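You operate a simulated robot arm through the tools that you are given. There is no shell and no other tool.

You run a simulated two-armed robot. Do the job below in one go: nothing can be reset, and whatever is moved stays where it is left.

JOB
Push the block with the blue knob into the orange sleeve and smooth out its creases.
Fine: put the purple smoother back. Set down upright: purple smoother. What is to be rubbed or washed off counts as gone when no trace of it is left.

It is judged by the outcome, as a careful person would: the job done as asked, and still so three seconds after it is handed in. It fails if anything else is knocked over, pushed out of place, dropped, spilled or broken.

ROBOT AND FRAMES
Two 7-joint arms with three-finger grippers on one trunk that stands fixed in place. Base frame: the origin is at the foot of the trunk, x ahead of it, y to its left, z up; the work surface is at about z = 800. Units: mm, rad, N and s.
The left shoulder is at [70, 146, 1237], the right one opposite. With the tool pointing down near the work surface each hand reaches from about 100 to 660 mm from the base axis, measured 20 degrees to its own side. Payload 2.2 kg a hand.
The TCP of each hand is the grasp point between the finger pads, 28 mm short of the fingertips. In the tool frame z runs along the fingers and y along their closing line. The gripper opens to 102 mm. The gripper's body begins 71 mm behind the TCP.
Orientation is that of the tool frame in the base frame, as a unit quaternion [w, x, y, z]. With the fingers straight down and closing along the base's y, the tool's x points along the base's -x, its y along +y and its z along -z.

CONTROLS
- The arms move only by the tool jog_arm. It takes "left_targets", "right_targets" or both (then of equal length, played together; a hand with none holds still); each is a list of rows, each a list of 7 numbers: the turn, a rotation vector about the tool's x, y, z in rad, then the shift along the tool's x, y, z in mm, then the finger opening in mm, from 0 to 102. In form: [[wx, wy, wz, dx, dy, dz, claw], ...]. A call has 1 to 20 rows; each row is the pose to reach, as a shift and turn from the pose commanded when the call began, along the tool's axes at that moment. Rows are played at 5 a second. More than 50 mm and 0.15 rad between two rows, or a gripper value outside its range, and nothing of the call is played. Where a pose cannot be reached the arm comes as near as it can. A force on the tool above 40 N (or 10 N above the force at the start of the call, whichever is more), or a blocked arm, ends the call early, and 0.2 s more pass. The fingers move at their own pace and stop on an object; they squeeze with about 34 N. The grip force told is the motor's: it shows also when the fingers shut on nothing. Time passes only in rows, and 0.2 s behind the last, so rows that repeat a pose let the fingers close. The reply holds the time, the measured pose of the TCP, the force on the tool along the base axes, the opening and the grip force, in the units named above and with some noise, with the torque about the TCP (base axes, N m) and any sound that the robot's microphone picked up, and new pictures: "pictures" is both (left out), scene, wrist or none (wrist: the cameras of the hands that moved).
- Cameras (640 x 400 px; columns grow to the right, rows downward): "scene" is now at [121.4, 45.7, 1456.8]; the picture's right is [0.53, -0.85, 0.00], its down [-0.56, -0.35, -0.75] and it looks along [0.64, 0.40, -0.66] (base axes); focal length 357 px, centre (320, 200). "left" rides on the left gripper at [72, 38, -86] in its tool frame; the picture's right is [-0.46, 0.89, 0.00], its down [-0.60, -0.32, -0.73] and it looks along [-0.65, -0.34, 0.68] (tool axes); focal length 256 px, centre (320, 200). "right" rides on the right gripper at [69, 44, -86] in its tool frame; the picture's right is [-0.53, 0.84, 0.00], its down [-0.58, -0.36, -0.73] and it looks along [-0.62, -0.39, 0.68] (tool axes); focal length 256 px, centre (320, 200). There is no depth. A picture from a camera that has moved, and an enlarged one, comes with that camera's place and axes in the base frame and with its lens.
- move_column(by): slides the trunk up (or, below 0, down) by that many mm; the arms and the scene camera ride with it, the base frame stays. It gives what a move gives, with no picture.
- turn_head(pan, tilt): turns the head with the scene camera to pan (to the left, within 1.501 rad either way) and tilt (down, from -0.506 to 1.204), counted from straight ahead of the robot. It gives what a move gives, and a new picture of the scene camera.
- enlarge(camera, box): a new picture of the part [left, top, right, bottom] of that camera's present view, enlarged. It takes no simulated time.
- hand_in(): hands the job in; it is judged then, once.

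Nothing tells you positions but the pictures and the camera data. Unless the task says otherwise, let go and move clear before handing in.

The tools are called after "Request:" as a command line: name --argument value ..., lists and objects as JSON in quotes. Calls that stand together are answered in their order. jog_arm: Moves the arms, as the interface text tells. Its arguments: {"type":"object","properties":{"left_targets":{"type":"array","items":{"type":"array","items":{"type":"number"}}},"right_targets":{"type":"array","items":{"type":"array","items":{"type":"number"}}},"pictures":{"type":"string","enum":["both","scene","wrist","none"]}},"required":[]} The other tools are called the same way: move_column (by) slides the trunk up or down; turn_head (pan, tilt) turns the head that bears the scene camera; enlarge (camera, box) takes an enlarged picture of a part of a camera's view; hand_in () hands the job in.

At the start:

```text
time_s: 0.0
left_ee_pos: [283.7, 300.8, 1207.2]
left_orientation: [0.0, 0.0, 1.0, 0.0]
left_contact_force: [0.0, -0.3, 0.5]
left_moment: [0.0, -0.01, 0.0]
left_gripper_width: 102.1
left_finger_force: 0.1
right_ee_pos: [446.7, 83.1, 1131.9]
right_orientation: [0.0, 0.0, 1.0, 0.0]
right_contact_force: [0.2, -0.4, -0.8]
right_moment: [-0.01, -0.02, -0.02]
right_gripper_width: 102.1
right_finger_force: 0.1
trunk travel left (down, up): [-775.0, 165.0]
head pan, tilt: [0.564, 0.719]
```

scene: 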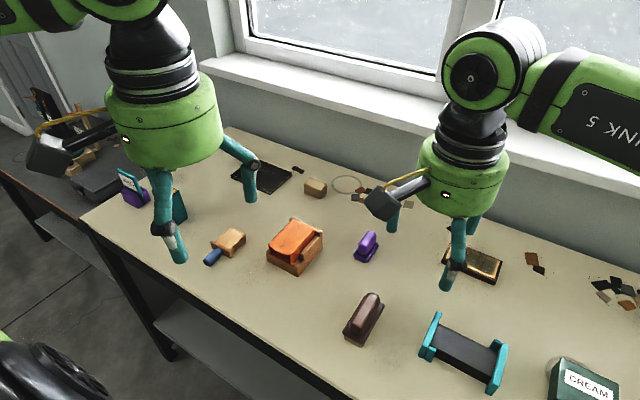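
right: 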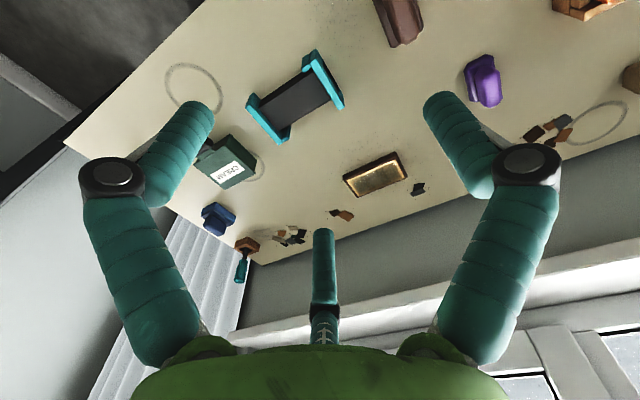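
left: 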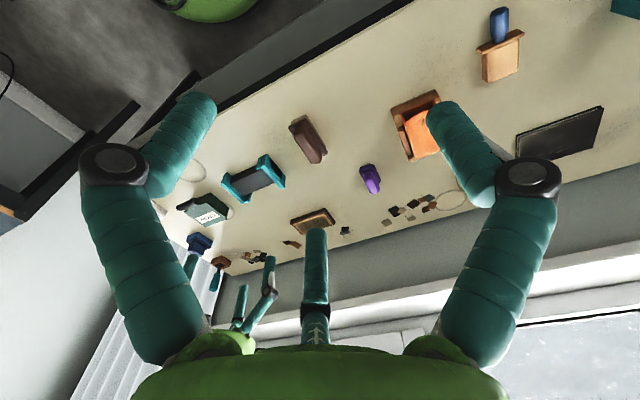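

I see a bench with a block with a blue knob, an orange sleeve in a wooden holder, and a purple smoother nearby. First I will look closer at them.

Request:
enlarge --camera "scene" --box '[190, 200, 350, 300]'

Request:
enlarge --camera "scene" --box '[320, 200, 480, 300]'

Request:
enlarge --camera "left" --box '[340, 60, 500, 220]'

```text
4.00 times, centred on (270, 250) of scene
camera zoom: at [121.4, 45.7, 1456.8], right [0.53, -0.85, 0.0], down [-0.56, -0.35, -0.75], along [0.64, 0.4, -0.66], focal length 1428 px, centre (520, 0)
```

zoom: 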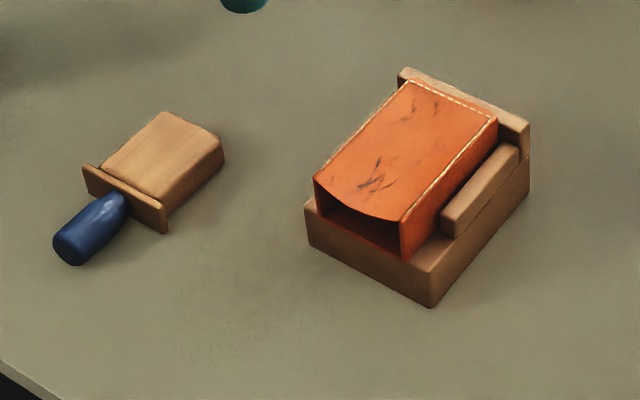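

```text
4.00 times, centred on (400, 250) of scene
camera zoom: at [121.4, 45.7, 1456.8], right [0.53, -0.85, 0.0], down [-0.56, -0.35, -0.75], along [0.64, 0.4, -0.66], focal length 1428 px, centre (0, 0)
```

zoom: 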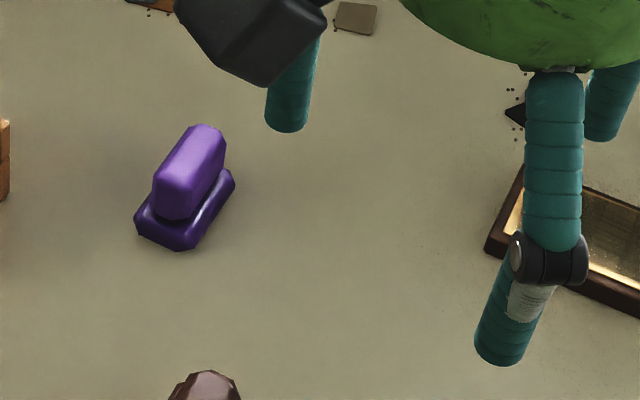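

```text
2.50 times, centred on (420, 140) of left
camera zoom: at [212.4, 338.1, 1292.2], right [0.47, 0.88, 0.0], down [0.6, -0.32, 0.73], along [0.65, -0.34, -0.68], focal length 640 px, centre (70, 350)
```

zoom: 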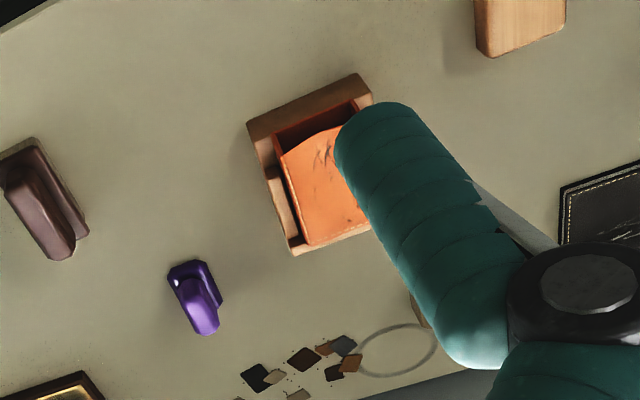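

The block lies around [430–535, 540] with its knob toward me. The sleeve in its cradle is around [507–609, 393] with its opening toward me, and the purple smoother is around [657, 255]. I'll move the right arm out of the way and bring the left hand above the knob.

Request:
jog_arm --left_targets '[[0, 0, 0, -17, 29, 20, 102], [0, 0, 0, -34, 58, 40, 102], [0, 0, 0, -51, 87, 60, 102], [0, 0, 0, -68, 116, 80, 102], [0, 0, 0, -85, 145, 100, 102], [0, 0, 0, -102, 174, 120, 102], [0, 0, 0, -119, 203, 140, 102], [0, 0, 0, -136, 232, 160, 102], [0, 0, 0, -146, 240, 180, 102]]' --right_targets '[[0, 0, 0, 11, -33, 0, 102], [0, 0, 0, 22, -66, 0, 102], [0, 0, 0, 33, -99, 0, 102], [0, 0, 0, 44, -132, 0, 102], [0, 0, 0, 55, -165, 0, 102], [0, 0, 0, 66, -198, 0, 102], [0, 0, 0, 77, -231, 0, 102], [0, 0, 0, 88, -264, 0, 102], [0, 0, 0, 99, -290, 0, 102]]'

```text
time_s: 2.0
left_ee_pos: [420.0, 501.6, 1034.0]
left_orientation: [0.001, -0.003, 1.0, 0.003]
left_contact_force: [1.3, -0.7, 1.1]
left_moment: [0.03, 0.05, -0.01]
left_gripper_width: 101.6
left_finger_force: 0.1
left hand out of reach, approached as far as the arm can: row 7, 8, 9
right_ee_pos: [348.1, -210.4, 1132.0]
right_orientation: [0.001, 0.0, 1.0, 0.0]
right_contact_force: [0.6, -0.4, 0.1]
right_moment: [-0.03, -0.01, 0.01]
right_gripper_width: 101.7
right_finger_force: 0.2
trunk travel left (down, up): [-775.0, 165.0]
head pan, tilt: [0.564, 0.719]
camera scene: at [121.3, 44.8, 1456.7], right [0.53, -0.85, 0.0], down [-0.56, -0.35, -0.75], along [0.64, 0.4, -0.66], focal length 357 px, centre (320, 200)
camera right: at [278.5, -165.8, 1217.6], right [0.53, 0.85, 0.0], down [0.58, -0.36, 0.73], along [0.62, -0.39, -0.68], focal length 256 px, centre (320, 200)
camera left: at [347.5, 538.5, 1118.8], right [0.46, 0.89, 0.01], down [0.6, -0.32, 0.73], along [0.65, -0.33, -0.68], focal length 256 px, centre (320, 200)
```

scene: 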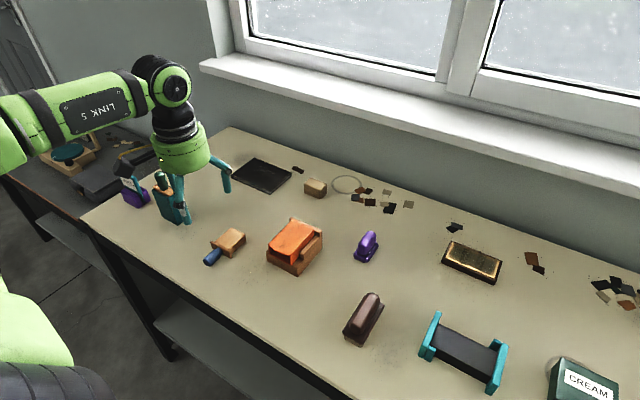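
right: 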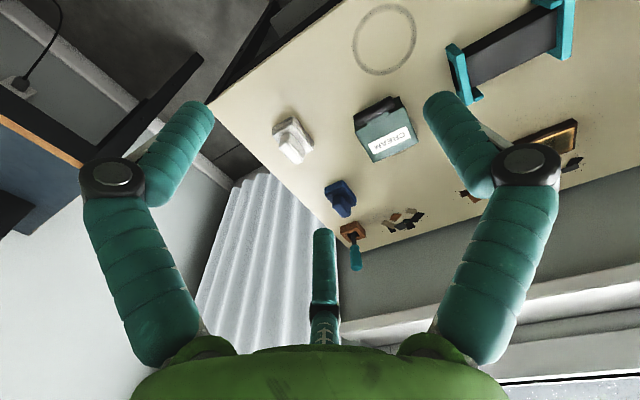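
left: 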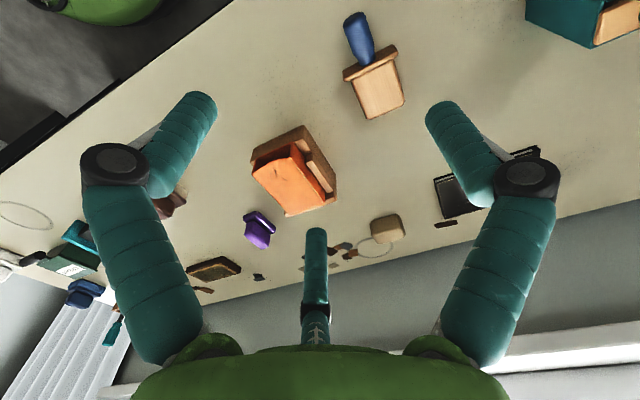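

The left hand stopped at the edge of its reach; lowering the trunk may help. I'll look at the hand and the block closely before going on.

Request:
enlarge --camera "scene" --box '[110, 110, 270, 210]'

Request:
enlarge --camera "left" --box '[220, 0, 420, 125]'

Request:
enlarge --camera "left" --box '[200, 110, 400, 260]'

```text
4.00 times, centred on (190, 160) of scene
camera zoom: at [121.3, 44.8, 1456.7], right [0.53, -0.85, 0.0], down [-0.56, -0.35, -0.75], along [0.64, 0.4, -0.66], focal length 1428 px, centre (840, 360)
```

zoom: 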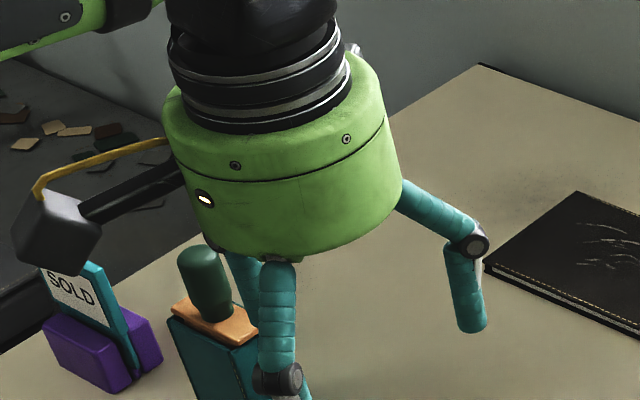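

```text
3.20 times, centred on (320, 62) of left
camera zoom: at [347.5, 538.5, 1118.8], right [0.46, 0.89, 0.01], down [0.6, -0.32, 0.73], along [0.65, -0.33, -0.68], focal length 819 px, centre (320, 640)
```

zoom: 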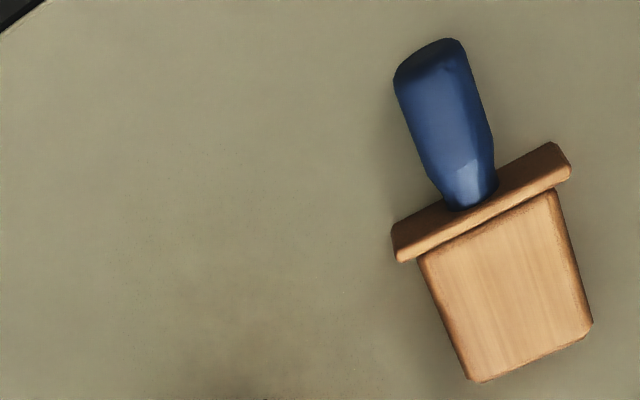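

```text
2.67 times, centred on (300, 185) of left
camera zoom: at [347.5, 538.5, 1118.8], right [0.46, 0.89, 0.01], down [0.6, -0.32, 0.73], along [0.65, -0.33, -0.68], focal length 683 px, centre (373, 240)
```

zoom: 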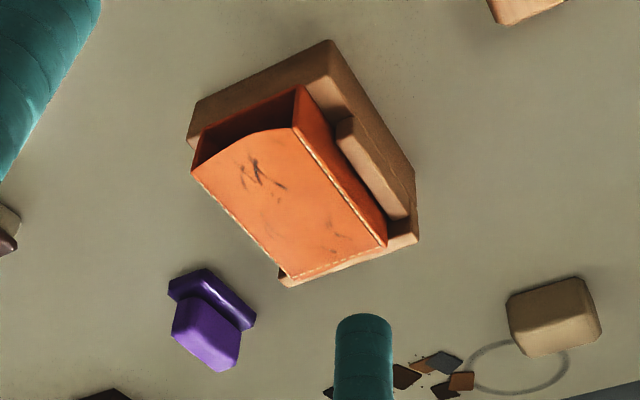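

The hand has reached the limit of its straight-down reach, so I'll lower the trunk a little, then tilt the fingers forward to gain reach. The hand stays well above everything.

Request:
move_column --by -90

```text
time_s: 3.2
left_ee_pos: [418.8, 501.9, 943.6]
left_orientation: [0.002, -0.001, 1.0, 0.001]
left_contact_force: [-0.7, -0.7, 1.0]
left_moment: [0.03, -0.03, -0.03]
left_gripper_width: 101.9
left_finger_force: 0.1
right_ee_pos: [349.4, -207.4, 1042.5]
right_orientation: [0.0, 0.0, 1.0, 0.001]
right_contact_force: [0.2, 0.5, 0.4]
right_moment: [0.0, 0.01, 0.0]
right_gripper_width: 102.1
right_finger_force: 0.1
trunk travel left (down, up): [-685.0, 255.0]
head pan, tilt: [0.564, 0.719]
```

Now I'll tilt the left tool forward about its y axis, keeping the TCP where it is, to test the reach.

Request:
jog_arm --left_targets '[[0, -0.12, 0, 0, 0, 0, 102], [0, -0.24, 0, 0, 0, 0, 102], [0, -0.36, 0, 0, 0, 0, 102], [0, -0.5, 0, 0, 0, 0, 102], [0, -0.5, 0, 0, 0, 0, 102]]'

```text
time_s: 4.5
left_ee_pos: [421.6, 500.1, 942.5]
left_orientation: [0.248, -0.001, 0.969, 0.003]
left_contact_force: [0.0, -0.4, 0.2]
left_moment: [0.0, 0.03, 0.0]
left_gripper_width: 102.1
left_finger_force: 0.1
right_ee_pos: [350.6, -208.3, 1041.3]
right_orientation: [-0.001, 0.0, 1.0, 0.001]
right_contact_force: [0.5, 0.4, 0.0]
right_moment: [-0.01, -0.01, 0.01]
right_gripper_width: 102.0
right_finger_force: 0.1
trunk travel left (down, up): [-685.0, 255.0]
head pan, tilt: [0.564, 0.719]
camera scene: at [122.1, 45.4, 1366.7], right [0.53, -0.85, 0.0], down [-0.56, -0.35, -0.75], along [0.64, 0.4, -0.66], focal length 357 px, centre (320, 200)
camera left: at [315.9, 538.6, 982.8], right [0.4, 0.89, 0.23], down [0.18, -0.32, 0.93], along [0.9, -0.34, -0.29], focal length 256 px, centre (320, 200)
```

scene: 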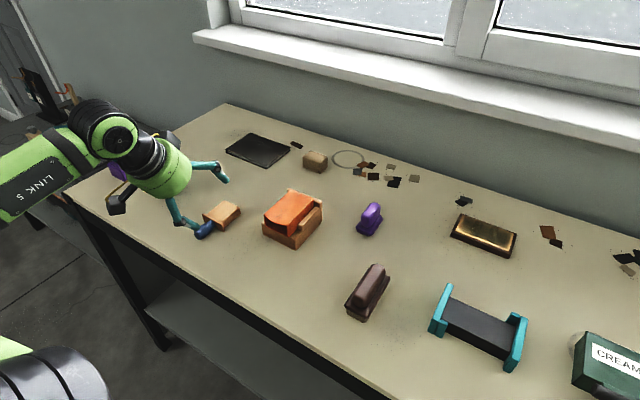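
left: 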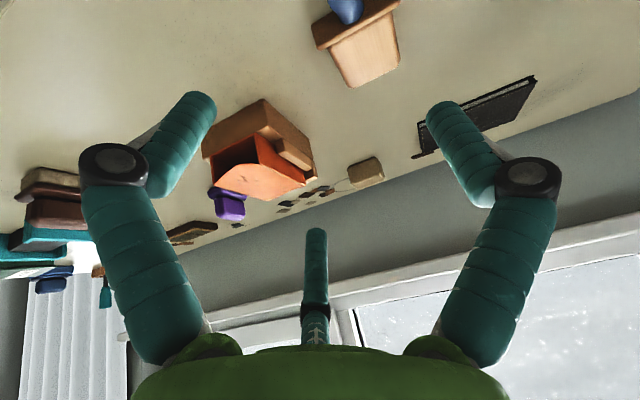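

The tilted pose is reachable. Now I'll measure the block, sleeve and smoother from enlarged views.

Request:
enlarge --camera "scene" --box '[160, 180, 260, 255]'

Request:
enlarge --camera "scene" --box '[250, 180, 340, 255]'

Request:
enlarge --camera "left" --box '[180, 80, 340, 230]'

Request:
enlarge --camera "scene" --box '[330, 185, 410, 250]'

```text
5.33 times, centred on (210, 218) of scene
camera zoom: at [122.1, 45.4, 1366.7], right [0.53, -0.85, 0.0], down [-0.56, -0.35, -0.75], along [0.64, 0.4, -0.66], focal length 1903 px, centre (907, 107)
```

zoom: 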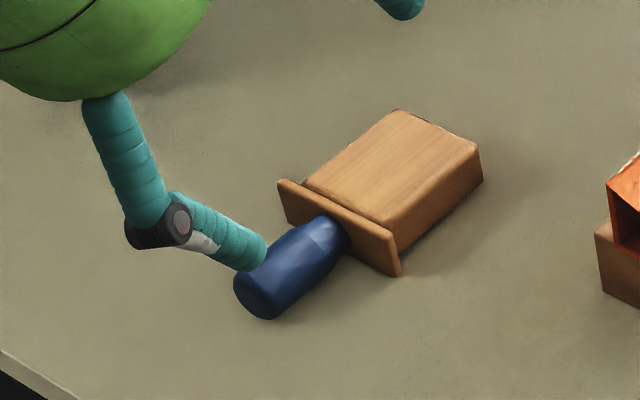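

```text
5.33 times, centred on (295, 218) of scene
camera zoom: at [122.1, 45.4, 1366.7], right [0.53, -0.85, 0.0], down [-0.56, -0.35, -0.75], along [0.64, 0.4, -0.66], focal length 1903 px, centre (453, 107)
```

zoom: 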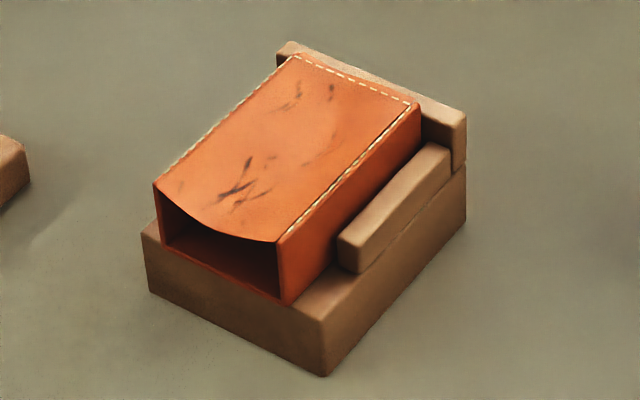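

```text
2.67 times, centred on (260, 155) of left
camera zoom: at [315.9, 538.6, 982.8], right [0.4, 0.89, 0.23], down [0.18, -0.32, 0.93], along [0.9, -0.34, -0.29], focal length 683 px, centre (480, 320)
```

zoom: 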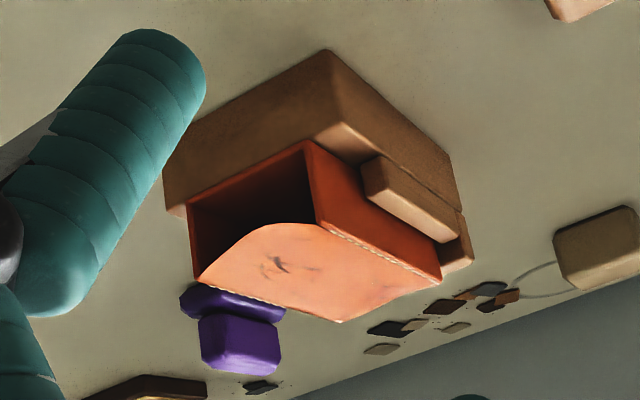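

```text
6.15 times, centred on (370, 218) of scene
camera zoom: at [122.1, 45.4, 1366.7], right [0.53, -0.85, 0.0], down [-0.56, -0.35, -0.75], along [0.64, 0.4, -0.66], focal length 2196 px, centre (12, 92)
```

zoom: 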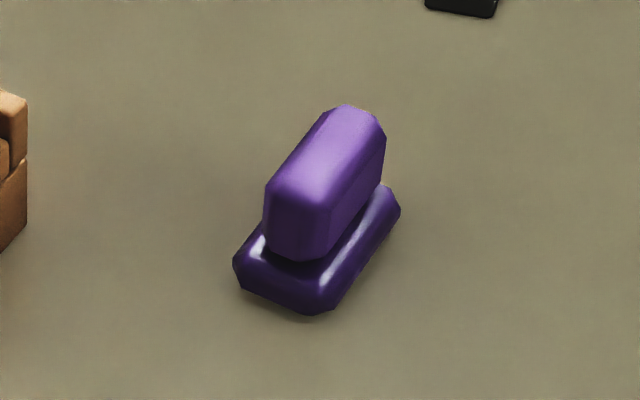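

The visible hand has three finger-like parts arranged around the tool axis, while the two-finger closing line is along y. I'll move in front of the sleeve mouth for a closer look and half-close the fingers to see how they move.

Request:
jog_arm --left_targets '[[0, 0, 0, 11, -35, 18, 80], [0, 0, 0, 22, -70, 36, 50], [0, 0, 0, 22, -70, 36, 50]]'

Request:
enlarge --camera "left" --box '[220, 50, 420, 175]'

Request:
enlarge --camera "scene" --box '[160, 140, 320, 260]'

```text
time_s: 5.2
left_ee_pos: [417.8, 429.9, 899.2]
left_orientation: [0.249, 0.0, 0.969, 0.002]
left_contact_force: [0.1, -0.1, -0.1]
left_moment: [0.01, -0.01, 0.0]
left_gripper_width: 50.3
left_finger_force: 0.1
right_ee_pos: [348.3, -208.1, 1042.7]
right_orientation: [0.0, 0.0, 1.0, -0.001]
right_contact_force: [0.4, 0.1, 0.1]
right_moment: [-0.02, 0.02, 0.02]
right_gripper_width: 102.0
right_finger_force: 0.0
trunk travel left (down, up): [-685.0, 255.0]
head pan, tilt: [0.564, 0.719]
camera scene: at [121.0, 46.1, 1366.8], right [0.53, -0.85, 0.0], down [-0.56, -0.35, -0.75], along [0.64, 0.4, -0.66], focal length 357 px, centre (320, 200)
camera left: at [313.5, 468.3, 939.5], right [0.41, 0.89, 0.23], down [0.18, -0.32, 0.93], along [0.9, -0.34, -0.29], focal length 256 px, centre (320, 200)
```

scene: 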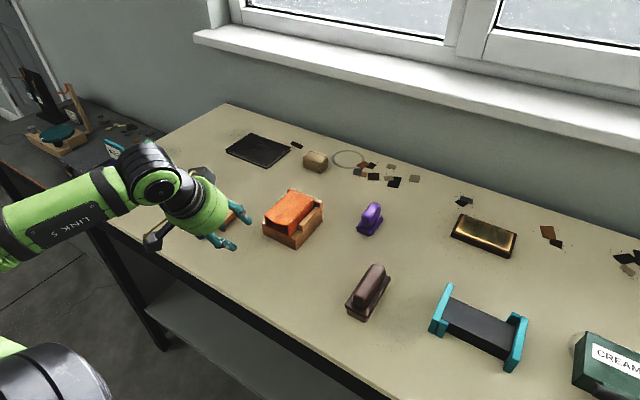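
left: 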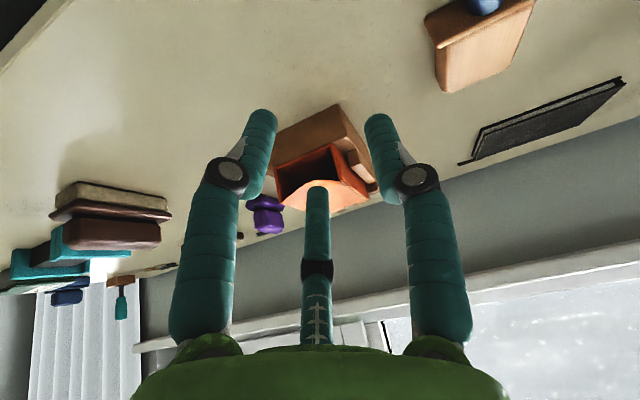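

```text
3.20 times, centred on (320, 112) of left
camera zoom: at [313.5, 468.3, 939.5], right [0.41, 0.89, 0.23], down [0.18, -0.32, 0.93], along [0.9, -0.34, -0.29], focal length 819 px, centre (320, 480)
```

zoom: 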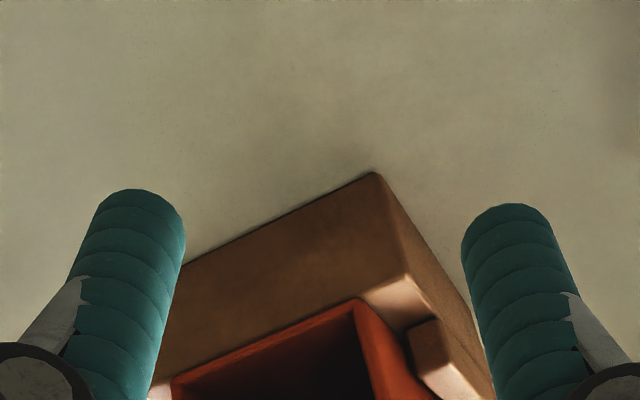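

```text
3.33 times, centred on (240, 200) of scene
camera zoom: at [121.0, 46.1, 1366.8], right [0.53, -0.85, 0.0], down [-0.56, -0.35, -0.75], along [0.64, 0.4, -0.66], focal length 1190 px, centre (587, 200)
```

zoom: 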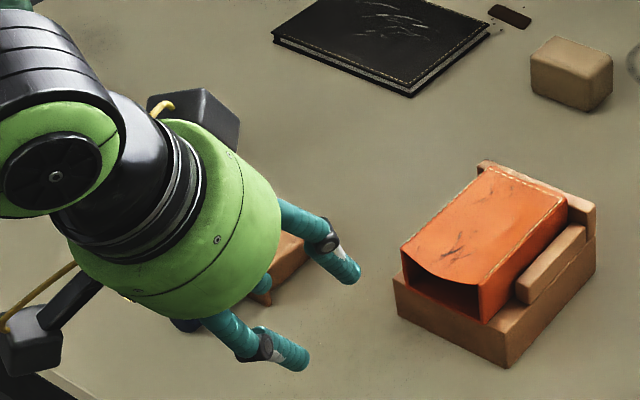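

Triangulating both cameras: the table is at z≈802, the knob axis at y≈539 (x≈418–458), and the flange at x≈456–468. The block's far end is at x≈526, and the sleeve mouth at x≈502, y≈360–419, floor z≈836. I'll hover the left hand over the knob.

Request:
jog_arm --left_targets '[[0, 0, 0, -3, 36, 2, 60], [0, 0, 0, -6, 73, 3, 60], [0, 0, 0, -9, 109, 5, 60], [0, 0, 0, 0.5, 109, 22, 60], [0, 0, 0, 9.5, 109, 38, 60], [0, 0, 0, 9.5, 109, 38, 60]]'

Request:
enlarge --camera "left" --box '[220, 60, 420, 185]'

Request:
enlarge --camera "scene" --box '[160, 160, 260, 260]'

```text
time_s: 6.7
left_ee_pos: [423.4, 518.7, 894.0]
left_orientation: [0.248, -0.003, 0.969, 0.006]
left_contact_force: [-0.3, -0.1, 0.1]
left_moment: [0.0, -0.02, 0.03]
left_gripper_width: 60.2
left_finger_force: 0.0
left hand out of reach, approached as far as the arm can: row 3, 4, 5, 6
right_ee_pos: [349.4, -208.9, 1042.9]
right_orientation: [-0.001, 0.0, 1.0, 0.0]
right_contact_force: [0.2, 0.4, 0.9]
right_moment: [0.0, 0.02, 0.01]
right_gripper_width: 101.9
right_finger_force: 0.0
trunk travel left (down, up): [-685.0, 255.0]
head pan, tilt: [0.564, 0.719]
camera scene: at [121.5, 45.8, 1366.7], right [0.53, -0.85, 0.0], down [-0.56, -0.35, -0.75], along [0.64, 0.4, -0.66], focal length 357 px, centre (320, 200)
camera left: at [318.2, 555.3, 935.7], right [0.4, 0.89, 0.23], down [0.18, -0.33, 0.93], along [0.9, -0.33, -0.29], focal length 256 px, centre (320, 200)
```

scene: 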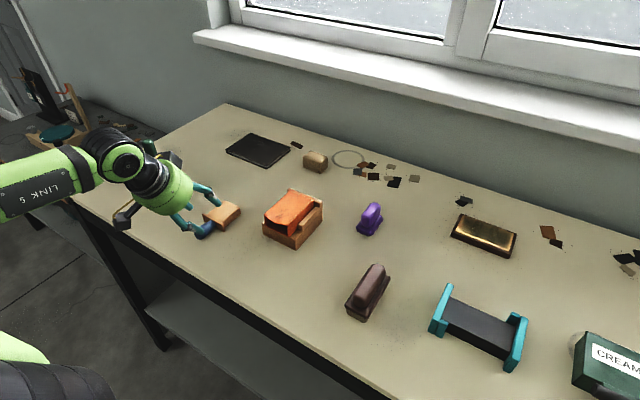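
left: 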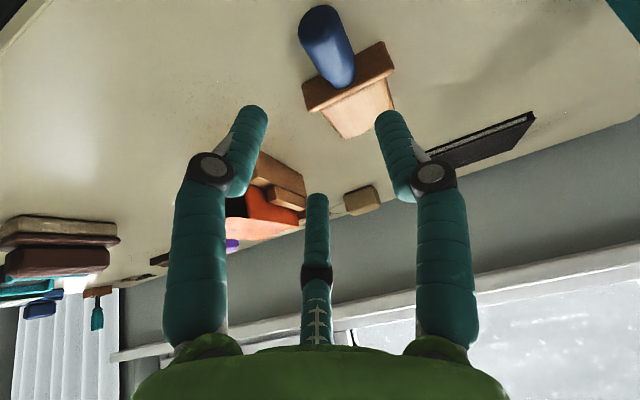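

```text
3.20 times, centred on (320, 122) of left
camera zoom: at [318.2, 555.3, 935.7], right [0.4, 0.89, 0.23], down [0.18, -0.33, 0.93], along [0.9, -0.33, -0.29], focal length 819 px, centre (320, 448)
```

zoom: 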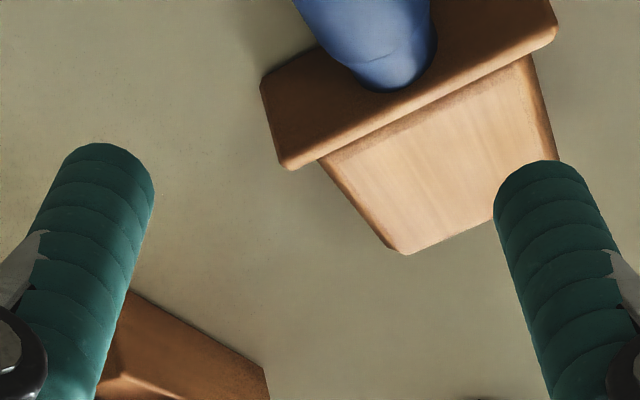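

```text
4.00 times, centred on (210, 210) of scene
camera zoom: at [121.5, 45.8, 1366.7], right [0.53, -0.85, 0.0], down [-0.56, -0.35, -0.75], along [0.64, 0.4, -0.66], focal length 1428 px, centre (760, 160)
```

zoom: 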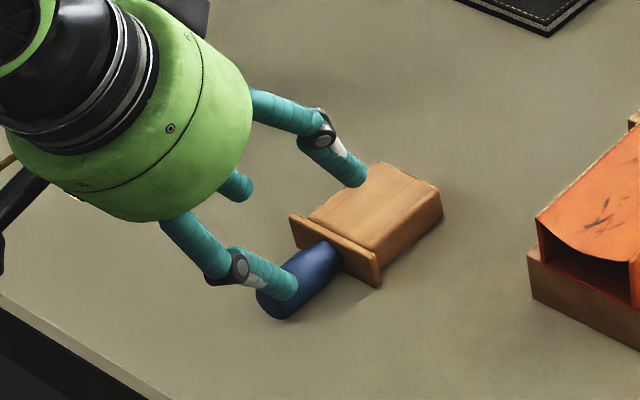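

The limit seems to be the wrist's bend rather than the arm's length, so lowering the trunk was the wrong way. I'll raise it back so that the arm reaches down more steeply.

Request:
move_column --by 90

Request:
jog_arm --left_targets '[[0, 0, 0, 20, 0, 36, 60], [0, 0, 0, 38, 5, 70, 60], [0, 0, 0, 50, 12, 102, 60], [0, 0, 0, 50, 20, 109, 60], [0, 0, 0, 50, 20, 109, 60]]'

```text
time_s: 7.9
left_ee_pos: [423.4, 519.1, 985.4]
left_orientation: [0.247, -0.003, 0.969, 0.008]
left_contact_force: [0.4, 0.7, 0.2]
left_moment: [-0.02, 0.01, -0.04]
left_gripper_width: 60.1
left_finger_force: 0.0
right_ee_pos: [348.7, -208.4, 1132.1]
right_orientation: [0.0, 0.0, 1.0, 0.001]
right_contact_force: [0.6, 0.5, 0.5]
right_moment: [0.02, -0.01, 0.01]
right_gripper_width: 102.1
right_finger_force: 0.1
trunk travel left (down, up): [-775.0, 165.0]
head pan, tilt: [0.564, 0.719]
```

```text
time_s: 9.1
left_ee_pos: [433.6, 542.5, 868.1]
left_orientation: [0.258, -0.013, 0.966, 0.029]
left_contact_force: [0.1, 0.3, 0.6]
left_moment: [0.0, -0.02, -0.03]
left_gripper_width: 60.1
left_finger_force: 0.0
left hand out of reach, approached as far as the arm can: row 4
right_ee_pos: [347.1, -207.9, 1132.3]
right_orientation: [0.0, 0.0, 1.0, 0.0]
right_contact_force: [-0.7, 0.4, 0.0]
right_moment: [0.01, 0.01, -0.02]
right_gripper_width: 101.9
right_finger_force: 0.1
trunk travel left (down, up): [-775.0, 165.0]
head pan, tilt: [0.564, 0.719]
camera scene: at [120.3, 46.2, 1456.8], right [0.53, -0.85, 0.0], down [-0.56, -0.35, -0.75], along [0.64, 0.4, -0.66], focal length 357 px, centre (320, 200)
camera left: at [325.7, 574.1, 907.3], right [0.37, 0.89, 0.28], down [0.17, -0.36, 0.92], along [0.91, -0.29, -0.29], focal length 256 px, centre (320, 200)
```

scene: 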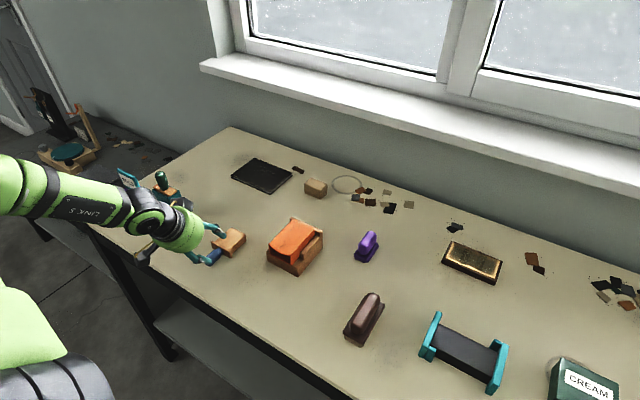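
left: 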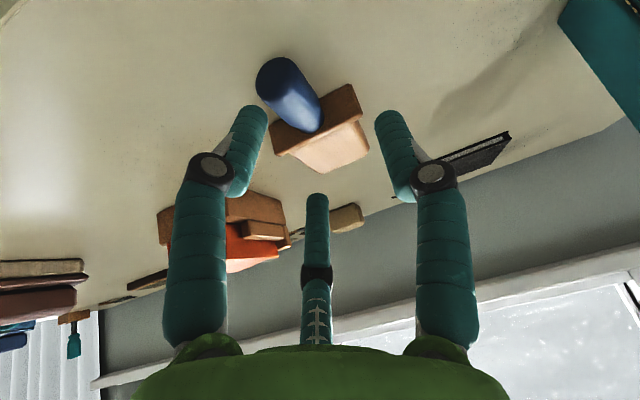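

The hand is just above the knob at about [433, 542, 868], with a small orientation drift near the reach limit. I'll descend a little and see if it settles.

Request:
jog_arm --left_targets '[[0, 0, 0, 6, 0, 9, 60], [0, 0, 0, 6, 0, 9, 60], [0, 0, 0, 6, 0, 9, 60]]' --pictures "none"

```text
time_s: 9.9
left_ee_pos: [430.4, 538.8, 855.4]
left_orientation: [0.249, -0.004, 0.969, 0.01]
left_contact_force: [-0.4, 0.0, 0.3]
left_moment: [-0.02, -0.02, 0.01]
left_gripper_width: 60.1
left_finger_force: 0.1
right_ee_pos: [350.0, -208.0, 1132.3]
right_orientation: [0.0, 0.0, 1.0, 0.0]
right_contact_force: [-0.5, 0.0, 0.2]
right_moment: [0.02, 0.01, 0.0]
right_gripper_width: 101.8
right_finger_force: 0.2
trunk travel left (down, up): [-775.0, 165.0]
head pan, tilt: [0.564, 0.719]
```

It settled at [430, 539, 855] with the right orientation. I'll check the alignment with the knob.

Request:
enlarge --camera "left" --box '[220, 30, 420, 155]'

Request:
enlarge --camera "scene" --box '[160, 190, 260, 275]'

```text
3.20 times, centred on (320, 92) of left
camera zoom: at [325.4, 575.0, 895.8], right [0.4, 0.89, 0.24], down [0.18, -0.33, 0.93], along [0.9, -0.32, -0.29], focal length 819 px, centre (320, 544)
```

zoom: 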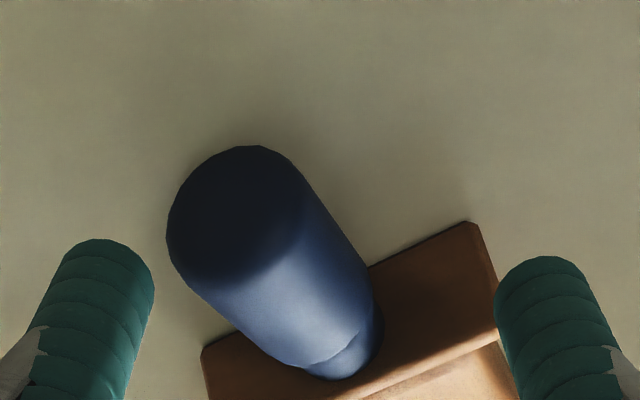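

```text
4.71 times, centred on (210, 232) of scene
camera zoom: at [121.7, 45.4, 1456.7], right [0.53, -0.85, 0.0], down [-0.56, -0.35, -0.75], along [0.64, 0.4, -0.66], focal length 1679 px, centre (838, 47)
```

zoom: 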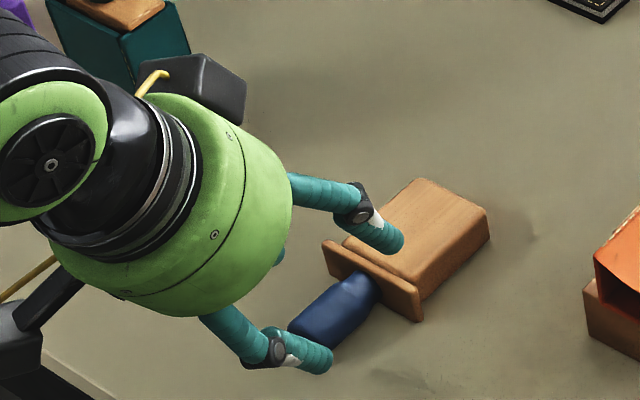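

The knob axis is at y≈541, so I'll shift 1.5 mm and descend to grip height in small steps, watching the force.

Request:
jog_arm --left_targets '[[0, 0, 0, 3, 0.5, 5, 60], [0, 0, 0, 6.5, 1, 9.5, 60], [0, 0, 0, 6.5, 1.5, 9.5, 60]]'

```text
time_s: 10.7
left_ee_pos: [430.6, 537.1, 840.5]
left_orientation: [0.254, -0.007, 0.967, 0.019]
left_contact_force: [0.0, -0.5, 0.1]
left_moment: [0.03, -0.02, 0.01]
left_gripper_width: 64.6
left_finger_force: 2.4
left hand out of reach, approached as far as the arm can: row 3
right_ee_pos: [346.3, -210.1, 1132.1]
right_orientation: [0.001, 0.001, 1.0, 0.001]
right_contact_force: [-0.3, -1.1, 0.1]
right_moment: [0.07, -0.07, 0.0]
right_gripper_width: 101.9
right_finger_force: 0.0
trunk travel left (down, up): [-775.0, 165.0]
head pan, tilt: [0.564, 0.719]
camera scene: at [118.3, 42.7, 1457.3], right [0.53, -0.85, 0.0], down [-0.56, -0.35, -0.75], along [0.64, 0.4, -0.66], focal length 357 px, centre (320, 200)
camera left: at [324.7, 571.4, 879.8], right [0.38, 0.89, 0.26], down [0.17, -0.34, 0.92], along [0.91, -0.31, -0.29], focal length 256 px, centre (320, 200)
```

scene: 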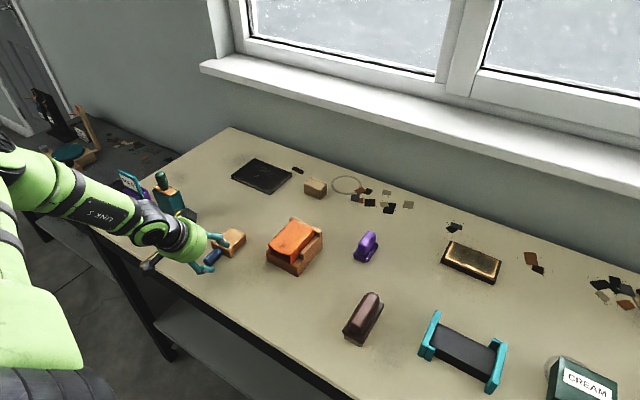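
left: 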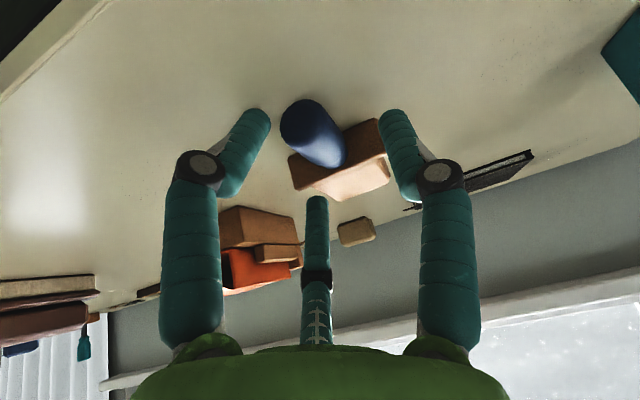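

The elbow swung to a new posture near the limit. I'll hold still a moment and see where the hand settles.

Request:
jog_arm --left_targets '[[0, 0, 0, 0, 0, 0, 60], [0, 0, 0, 0, 0, 0, 60], [0, 0, 0, 0, 0, 0, 60]]'

```text
time_s: 11.5
left_ee_pos: [430.5, 537.0, 839.7]
left_orientation: [0.255, -0.009, 0.967, 0.02]
left_contact_force: [-6.4, -3.4, 9.0]
left_moment: [-0.3, 0.45, 0.02]
left_gripper_width: 65.3
left_finger_force: 2.7
right_ee_pos: [346.0, -209.8, 1132.6]
right_orientation: [0.001, 0.0, 1.0, 0.001]
right_contact_force: [0.8, 0.0, -1.0]
right_moment: [0.0, 0.0, 0.0]
right_gripper_width: 102.2
right_finger_force: 0.2
trunk travel left (down, up): [-775.0, 165.0]
head pan, tilt: [0.564, 0.719]
camera scene: at [118.4, 43.3, 1457.1], right [0.53, -0.85, 0.0], down [-0.56, -0.35, -0.75], along [0.64, 0.4, -0.66], focal length 357 px, centre (320, 200)
camera left: at [325.0, 571.5, 879.5], right [0.38, 0.89, 0.26], down [0.17, -0.34, 0.92], along [0.91, -0.31, -0.29], focal length 256 px, centre (320, 200)
```

scene: 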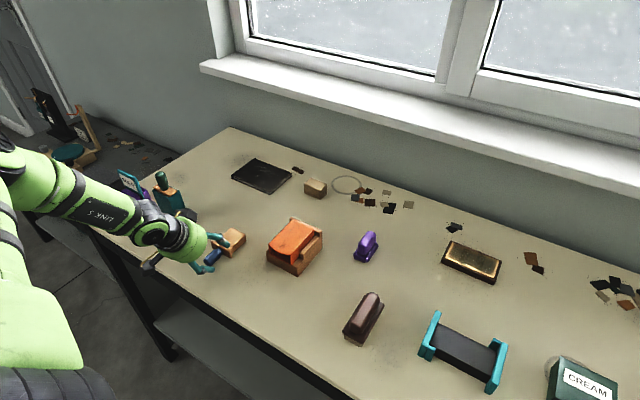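
left: 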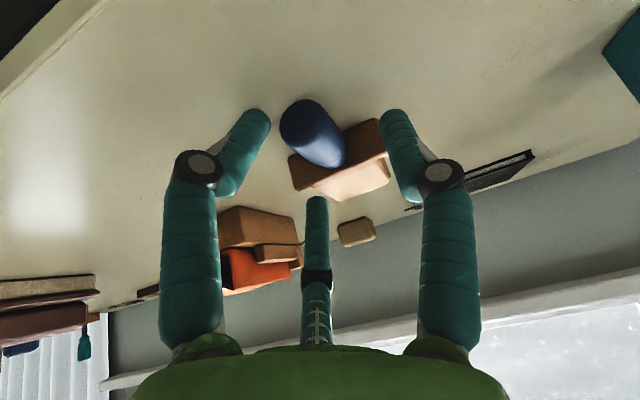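

The torque reading places the contact behind and to the right of the TCP, so the third visible finger is real and touched down because of the tilt. I'll lift off and go back to a straight-down tool, so that all the fingers are level.

Request:
jog_arm --left_targets '[[0, 0, 0, -10, 0, -18, 60], [0, 0, 0, -24, 0, -44, 60], [0, 0.12, 0, -24, 0, -44, 60], [0, 0.25, 0, -24, 0, -44, 60], [0, 0.38, 0, -24, 0, -44, 60], [0, 0.51, 0, -24, 0, -44, 60], [0, 0.51, 0, -24, 0, -44, 60]]'

```text
time_s: 13.1
left_ee_pos: [367.7, 513.7, 946.4]
left_orientation: [-0.006, -0.007, 1.0, 0.009]
left_contact_force: [1.6, -0.9, 0.4]
left_moment: [0.04, 0.01, 0.02]
left_gripper_width: 60.1
left_finger_force: 0.1
left hand out of reach, approached as far as the arm can: row 1, 2, 3, 4, 5, 6, 7
right_ee_pos: [350.1, -209.7, 1131.1]
right_orientation: [-0.001, 0.0, 1.0, 0.0]
right_contact_force: [0.0, 0.2, 0.2]
right_moment: [0.04, 0.01, -0.01]
right_gripper_width: 101.8
right_finger_force: 0.1
trunk travel left (down, up): [-775.0, 165.0]
head pan, tilt: [0.564, 0.719]
camera scene: at [122.9, 42.4, 1456.6], right [0.53, -0.85, 0.0], down [-0.56, -0.35, -0.75], along [0.63, 0.4, -0.66], focal length 357 px, centre (320, 200)
camera left: at [295.3, 549.1, 1033.2], right [0.45, 0.89, 0.01], down [0.62, -0.32, 0.72], along [0.64, -0.32, -0.69], focal length 256 px, centre (320, 200)
```

scene: 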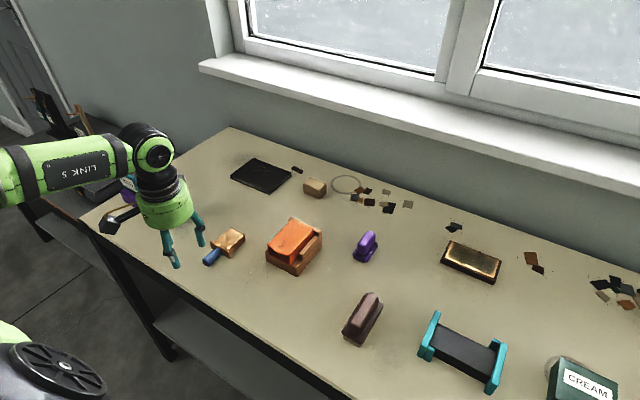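
left: 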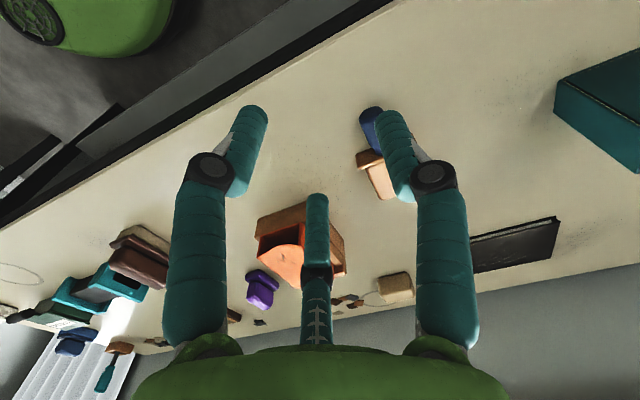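

The three fingers sit 120° apart. To have one finger behind the knob's end and two beside it, clear of the block, I'll turn the hand 90° about the vertical. I do this a little closer in, where the arm has room.

Request:
jog_arm --left_targets '[[0, 0, 0, 0, -35, 0, 60], [0, 0, -0.14, 0, -70, 0, 60], [0, 0, -0.28, 0, -70, 0, 60], [0, 0, -0.42, 0, -70, 0, 60], [0, 0, -0.56, 0, -70, 0, 60], [0, 0, -0.7, 0, -70, 0, 60], [0, 0, -0.84, 0, -70, 0, 60], [0, 0, -0.98, 0, -70, 0, 60], [0, 0, -1.12, 0, -70, 0, 60], [0, 0, -1.26, 0, -70, 0, 60], [0, 0, -1.4, 0, -70, 0, 60], [0, 0, -1.54, 0, -70, 0, 60], [0, 0, -1.571, 0, -70, 0, 60]]'

```text
time_s: 15.9
left_ee_pos: [366.3, 446.4, 946.1]
left_orientation: [0.0, 0.712, -0.702, -0.007]
left_contact_force: [-1.2, 0.2, 0.5]
left_moment: [-0.01, 0.0, -0.01]
left_gripper_width: 60.0
left_finger_force: 0.0
right_ee_pos: [348.0, -207.4, 1132.1]
right_orientation: [0.0, 0.0, 1.0, 0.0]
right_contact_force: [-1.2, -0.2, 0.1]
right_moment: [0.01, -0.01, -0.01]
right_gripper_width: 102.2
right_finger_force: 0.0
trunk travel left (down, up): [-775.0, 165.0]
head pan, tilt: [0.564, 0.719]
camera scene: at [121.4, 45.7, 1456.8], right [0.53, -0.85, 0.0], down [-0.56, -0.35, -0.75], along [0.64, 0.4, -0.66], focal length 357 px, centre (320, 200)
camera left: at [331.2, 372.0, 1030.2], right [-0.89, 0.45, 0.01], down [0.32, 0.6, 0.74], along [0.33, 0.66, -0.68], focal length 256 px, centre (320, 200)
```

scene: 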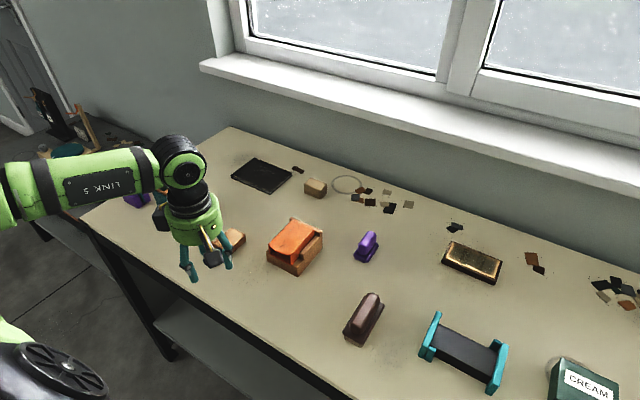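
left: 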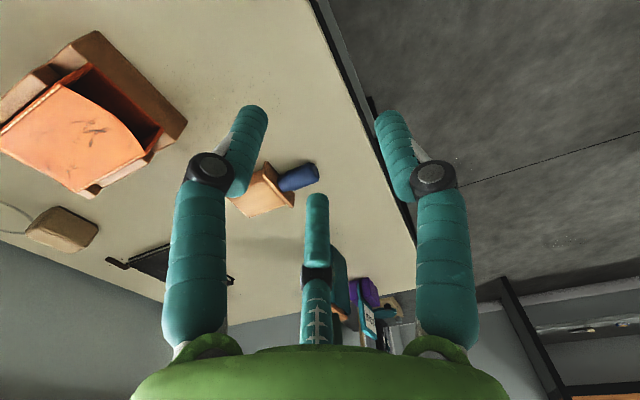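

The hand is turned now. I'll move it toward the knob and see if this pose reaches.

Request:
jog_arm --left_targets '[[0, 0, 0, -24, -17, 12, 60], [0, 0, 0, -48, -33, 24, 60], [0, 0, 0, -72, -50, 36, 60], [0, 0, 0, -94, -65, 50, 60], [0, 0, 0, -94, -65, 50, 60]]'

```text
time_s: 17.1
left_ee_pos: [430.6, 540.3, 895.7]
left_orientation: [0.0, 0.711, -0.703, -0.007]
left_contact_force: [0.3, -0.1, -0.1]
left_moment: [0.01, -0.03, 0.02]
left_gripper_width: 60.0
left_finger_force: 0.0
right_ee_pos: [347.4, -207.8, 1132.0]
right_orientation: [0.0, 0.001, 1.0, -0.001]
right_contact_force: [-0.7, -0.9, -0.1]
right_moment: [0.01, 0.01, -0.02]
right_gripper_width: 101.7
right_finger_force: 0.0
trunk travel left (down, up): [-775.0, 165.0]
head pan, tilt: [0.564, 0.719]
camera scene: at [120.6, 45.3, 1456.9], right [0.53, -0.85, 0.0], down [-0.56, -0.35, -0.75], along [0.64, 0.4, -0.66], focal length 357 px, centre (320, 200)
camera left: at [394.1, 466.4, 980.3], right [-0.89, 0.46, 0.01], down [0.32, 0.6, 0.74], along [0.33, 0.66, -0.68], focal length 256 px, centre (320, 200)
```

scene: 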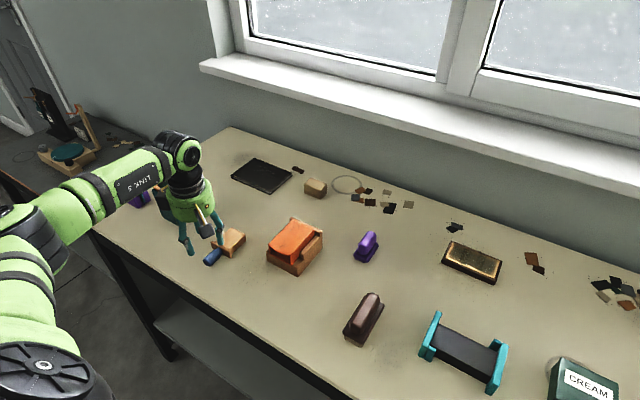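
left: 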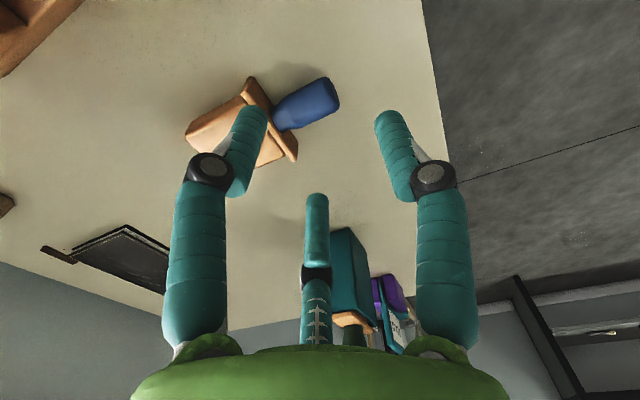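

This pose reaches easily. I'll zoom in on the knob to align to it.

Request:
enlarge --camera "left" --box '[180, 50, 400, 188]'

Request:
enlarge --camera "scene" --box '[150, 170, 260, 275]'

```text
2.90 times, centred on (290, 119) of left
camera zoom: at [394.1, 466.4, 980.3], right [-0.89, 0.46, 0.01], down [0.32, 0.6, 0.74], along [0.33, 0.66, -0.68], focal length 742 px, centre (407, 435)
```

zoom: 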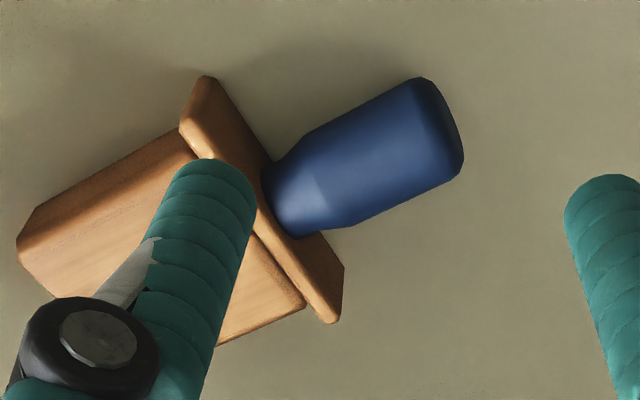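

```text
3.81 times, centred on (205, 222) of scene
camera zoom: at [120.6, 45.3, 1456.9], right [0.53, -0.85, 0.0], down [-0.56, -0.35, -0.75], along [0.64, 0.4, -0.66], focal length 1360 px, centre (758, 114)
```

zoom: 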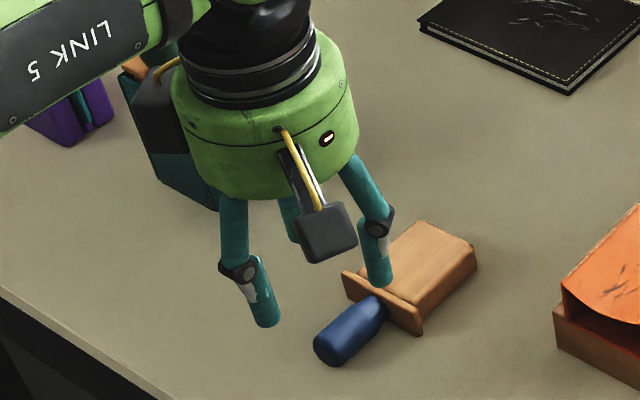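

The knob's axis is at y≈538.4, x from about 418 to 459. I'll descend with the fingers half closed (44 mm) so that they straddle the knob behind the flange.

Request:
jog_arm --left_targets '[[0, 0, 0, 1.9, 0.6, 20, 44], [0, 0, 0, 1.9, 0.6, 40, 44], [0, 0, 0, 1.9, 0.6, 50, 44], [0, 0, 0, 1.9, 0.6, 50, 44]]'

Request:
enlarge --camera "left" --box '[200, 50, 420, 188]'

Request:
enlarge --camera "scene" --box '[150, 190, 260, 280]'

```text
time_s: 18.1
left_ee_pos: [429.8, 539.5, 845.5]
left_orientation: [-0.001, 0.711, -0.703, -0.008]
left_contact_force: [-0.4, -0.1, -0.3]
left_moment: [0.03, -0.02, 0.0]
left_gripper_width: 43.8
left_finger_force: 0.1
right_ee_pos: [349.2, -208.5, 1132.1]
right_orientation: [-0.001, 0.0, 1.0, 0.0]
right_contact_force: [-0.3, -0.5, 0.8]
right_moment: [0.0, 0.01, 0.02]
right_gripper_width: 101.9
right_finger_force: 0.0
trunk travel left (down, up): [-775.0, 165.0]
head pan, tilt: [0.564, 0.719]
camera scene: at [121.3, 45.8, 1456.8], right [0.53, -0.85, 0.0], down [-0.56, -0.35, -0.75], along [0.64, 0.4, -0.66], focal length 357 px, centre (320, 200)
camera left: at [393.2, 466.0, 930.5], right [-0.89, 0.46, 0.01], down [0.32, 0.6, 0.74], along [0.33, 0.66, -0.68], focal length 256 px, centre (320, 200)
```

scene: 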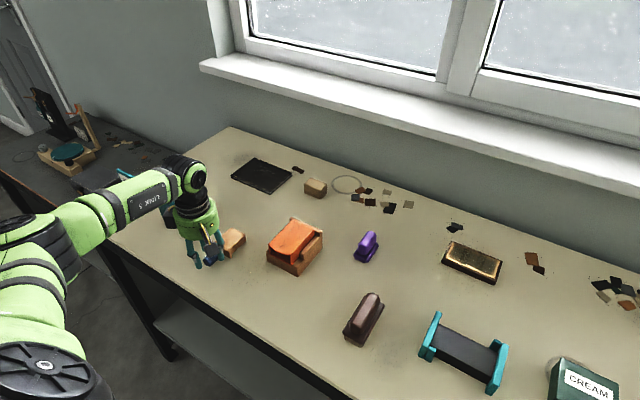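
left: 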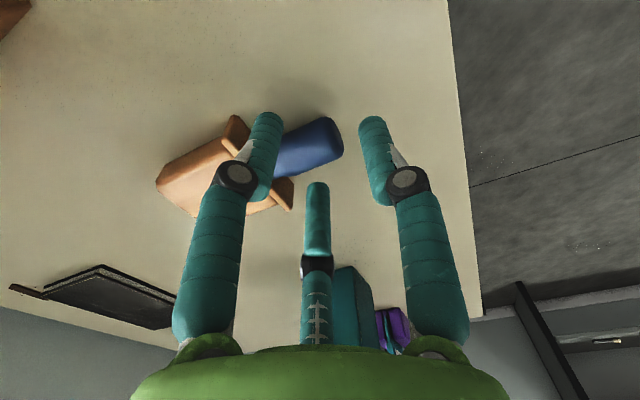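

```text
2.90 times, centred on (310, 119) of left
camera zoom: at [393.2, 466.0, 930.5], right [-0.89, 0.46, 0.01], down [0.32, 0.6, 0.74], along [0.33, 0.66, -0.68], focal length 742 px, centre (349, 435)
```

zoom: 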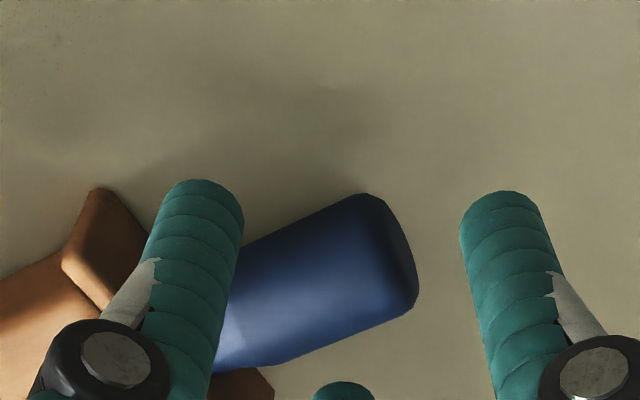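

```text
4.44 times, centred on (205, 235) of scene
camera zoom: at [121.3, 45.8, 1456.8], right [0.53, -0.85, 0.0], down [-0.56, -0.35, -0.75], along [0.64, 0.4, -0.66], focal length 1586 px, centre (831, 44)
```

zoom: 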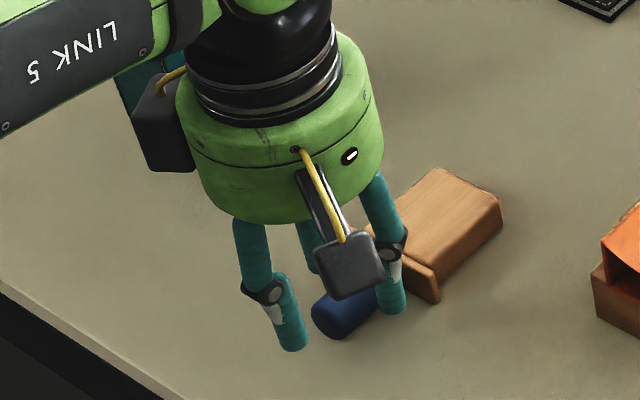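

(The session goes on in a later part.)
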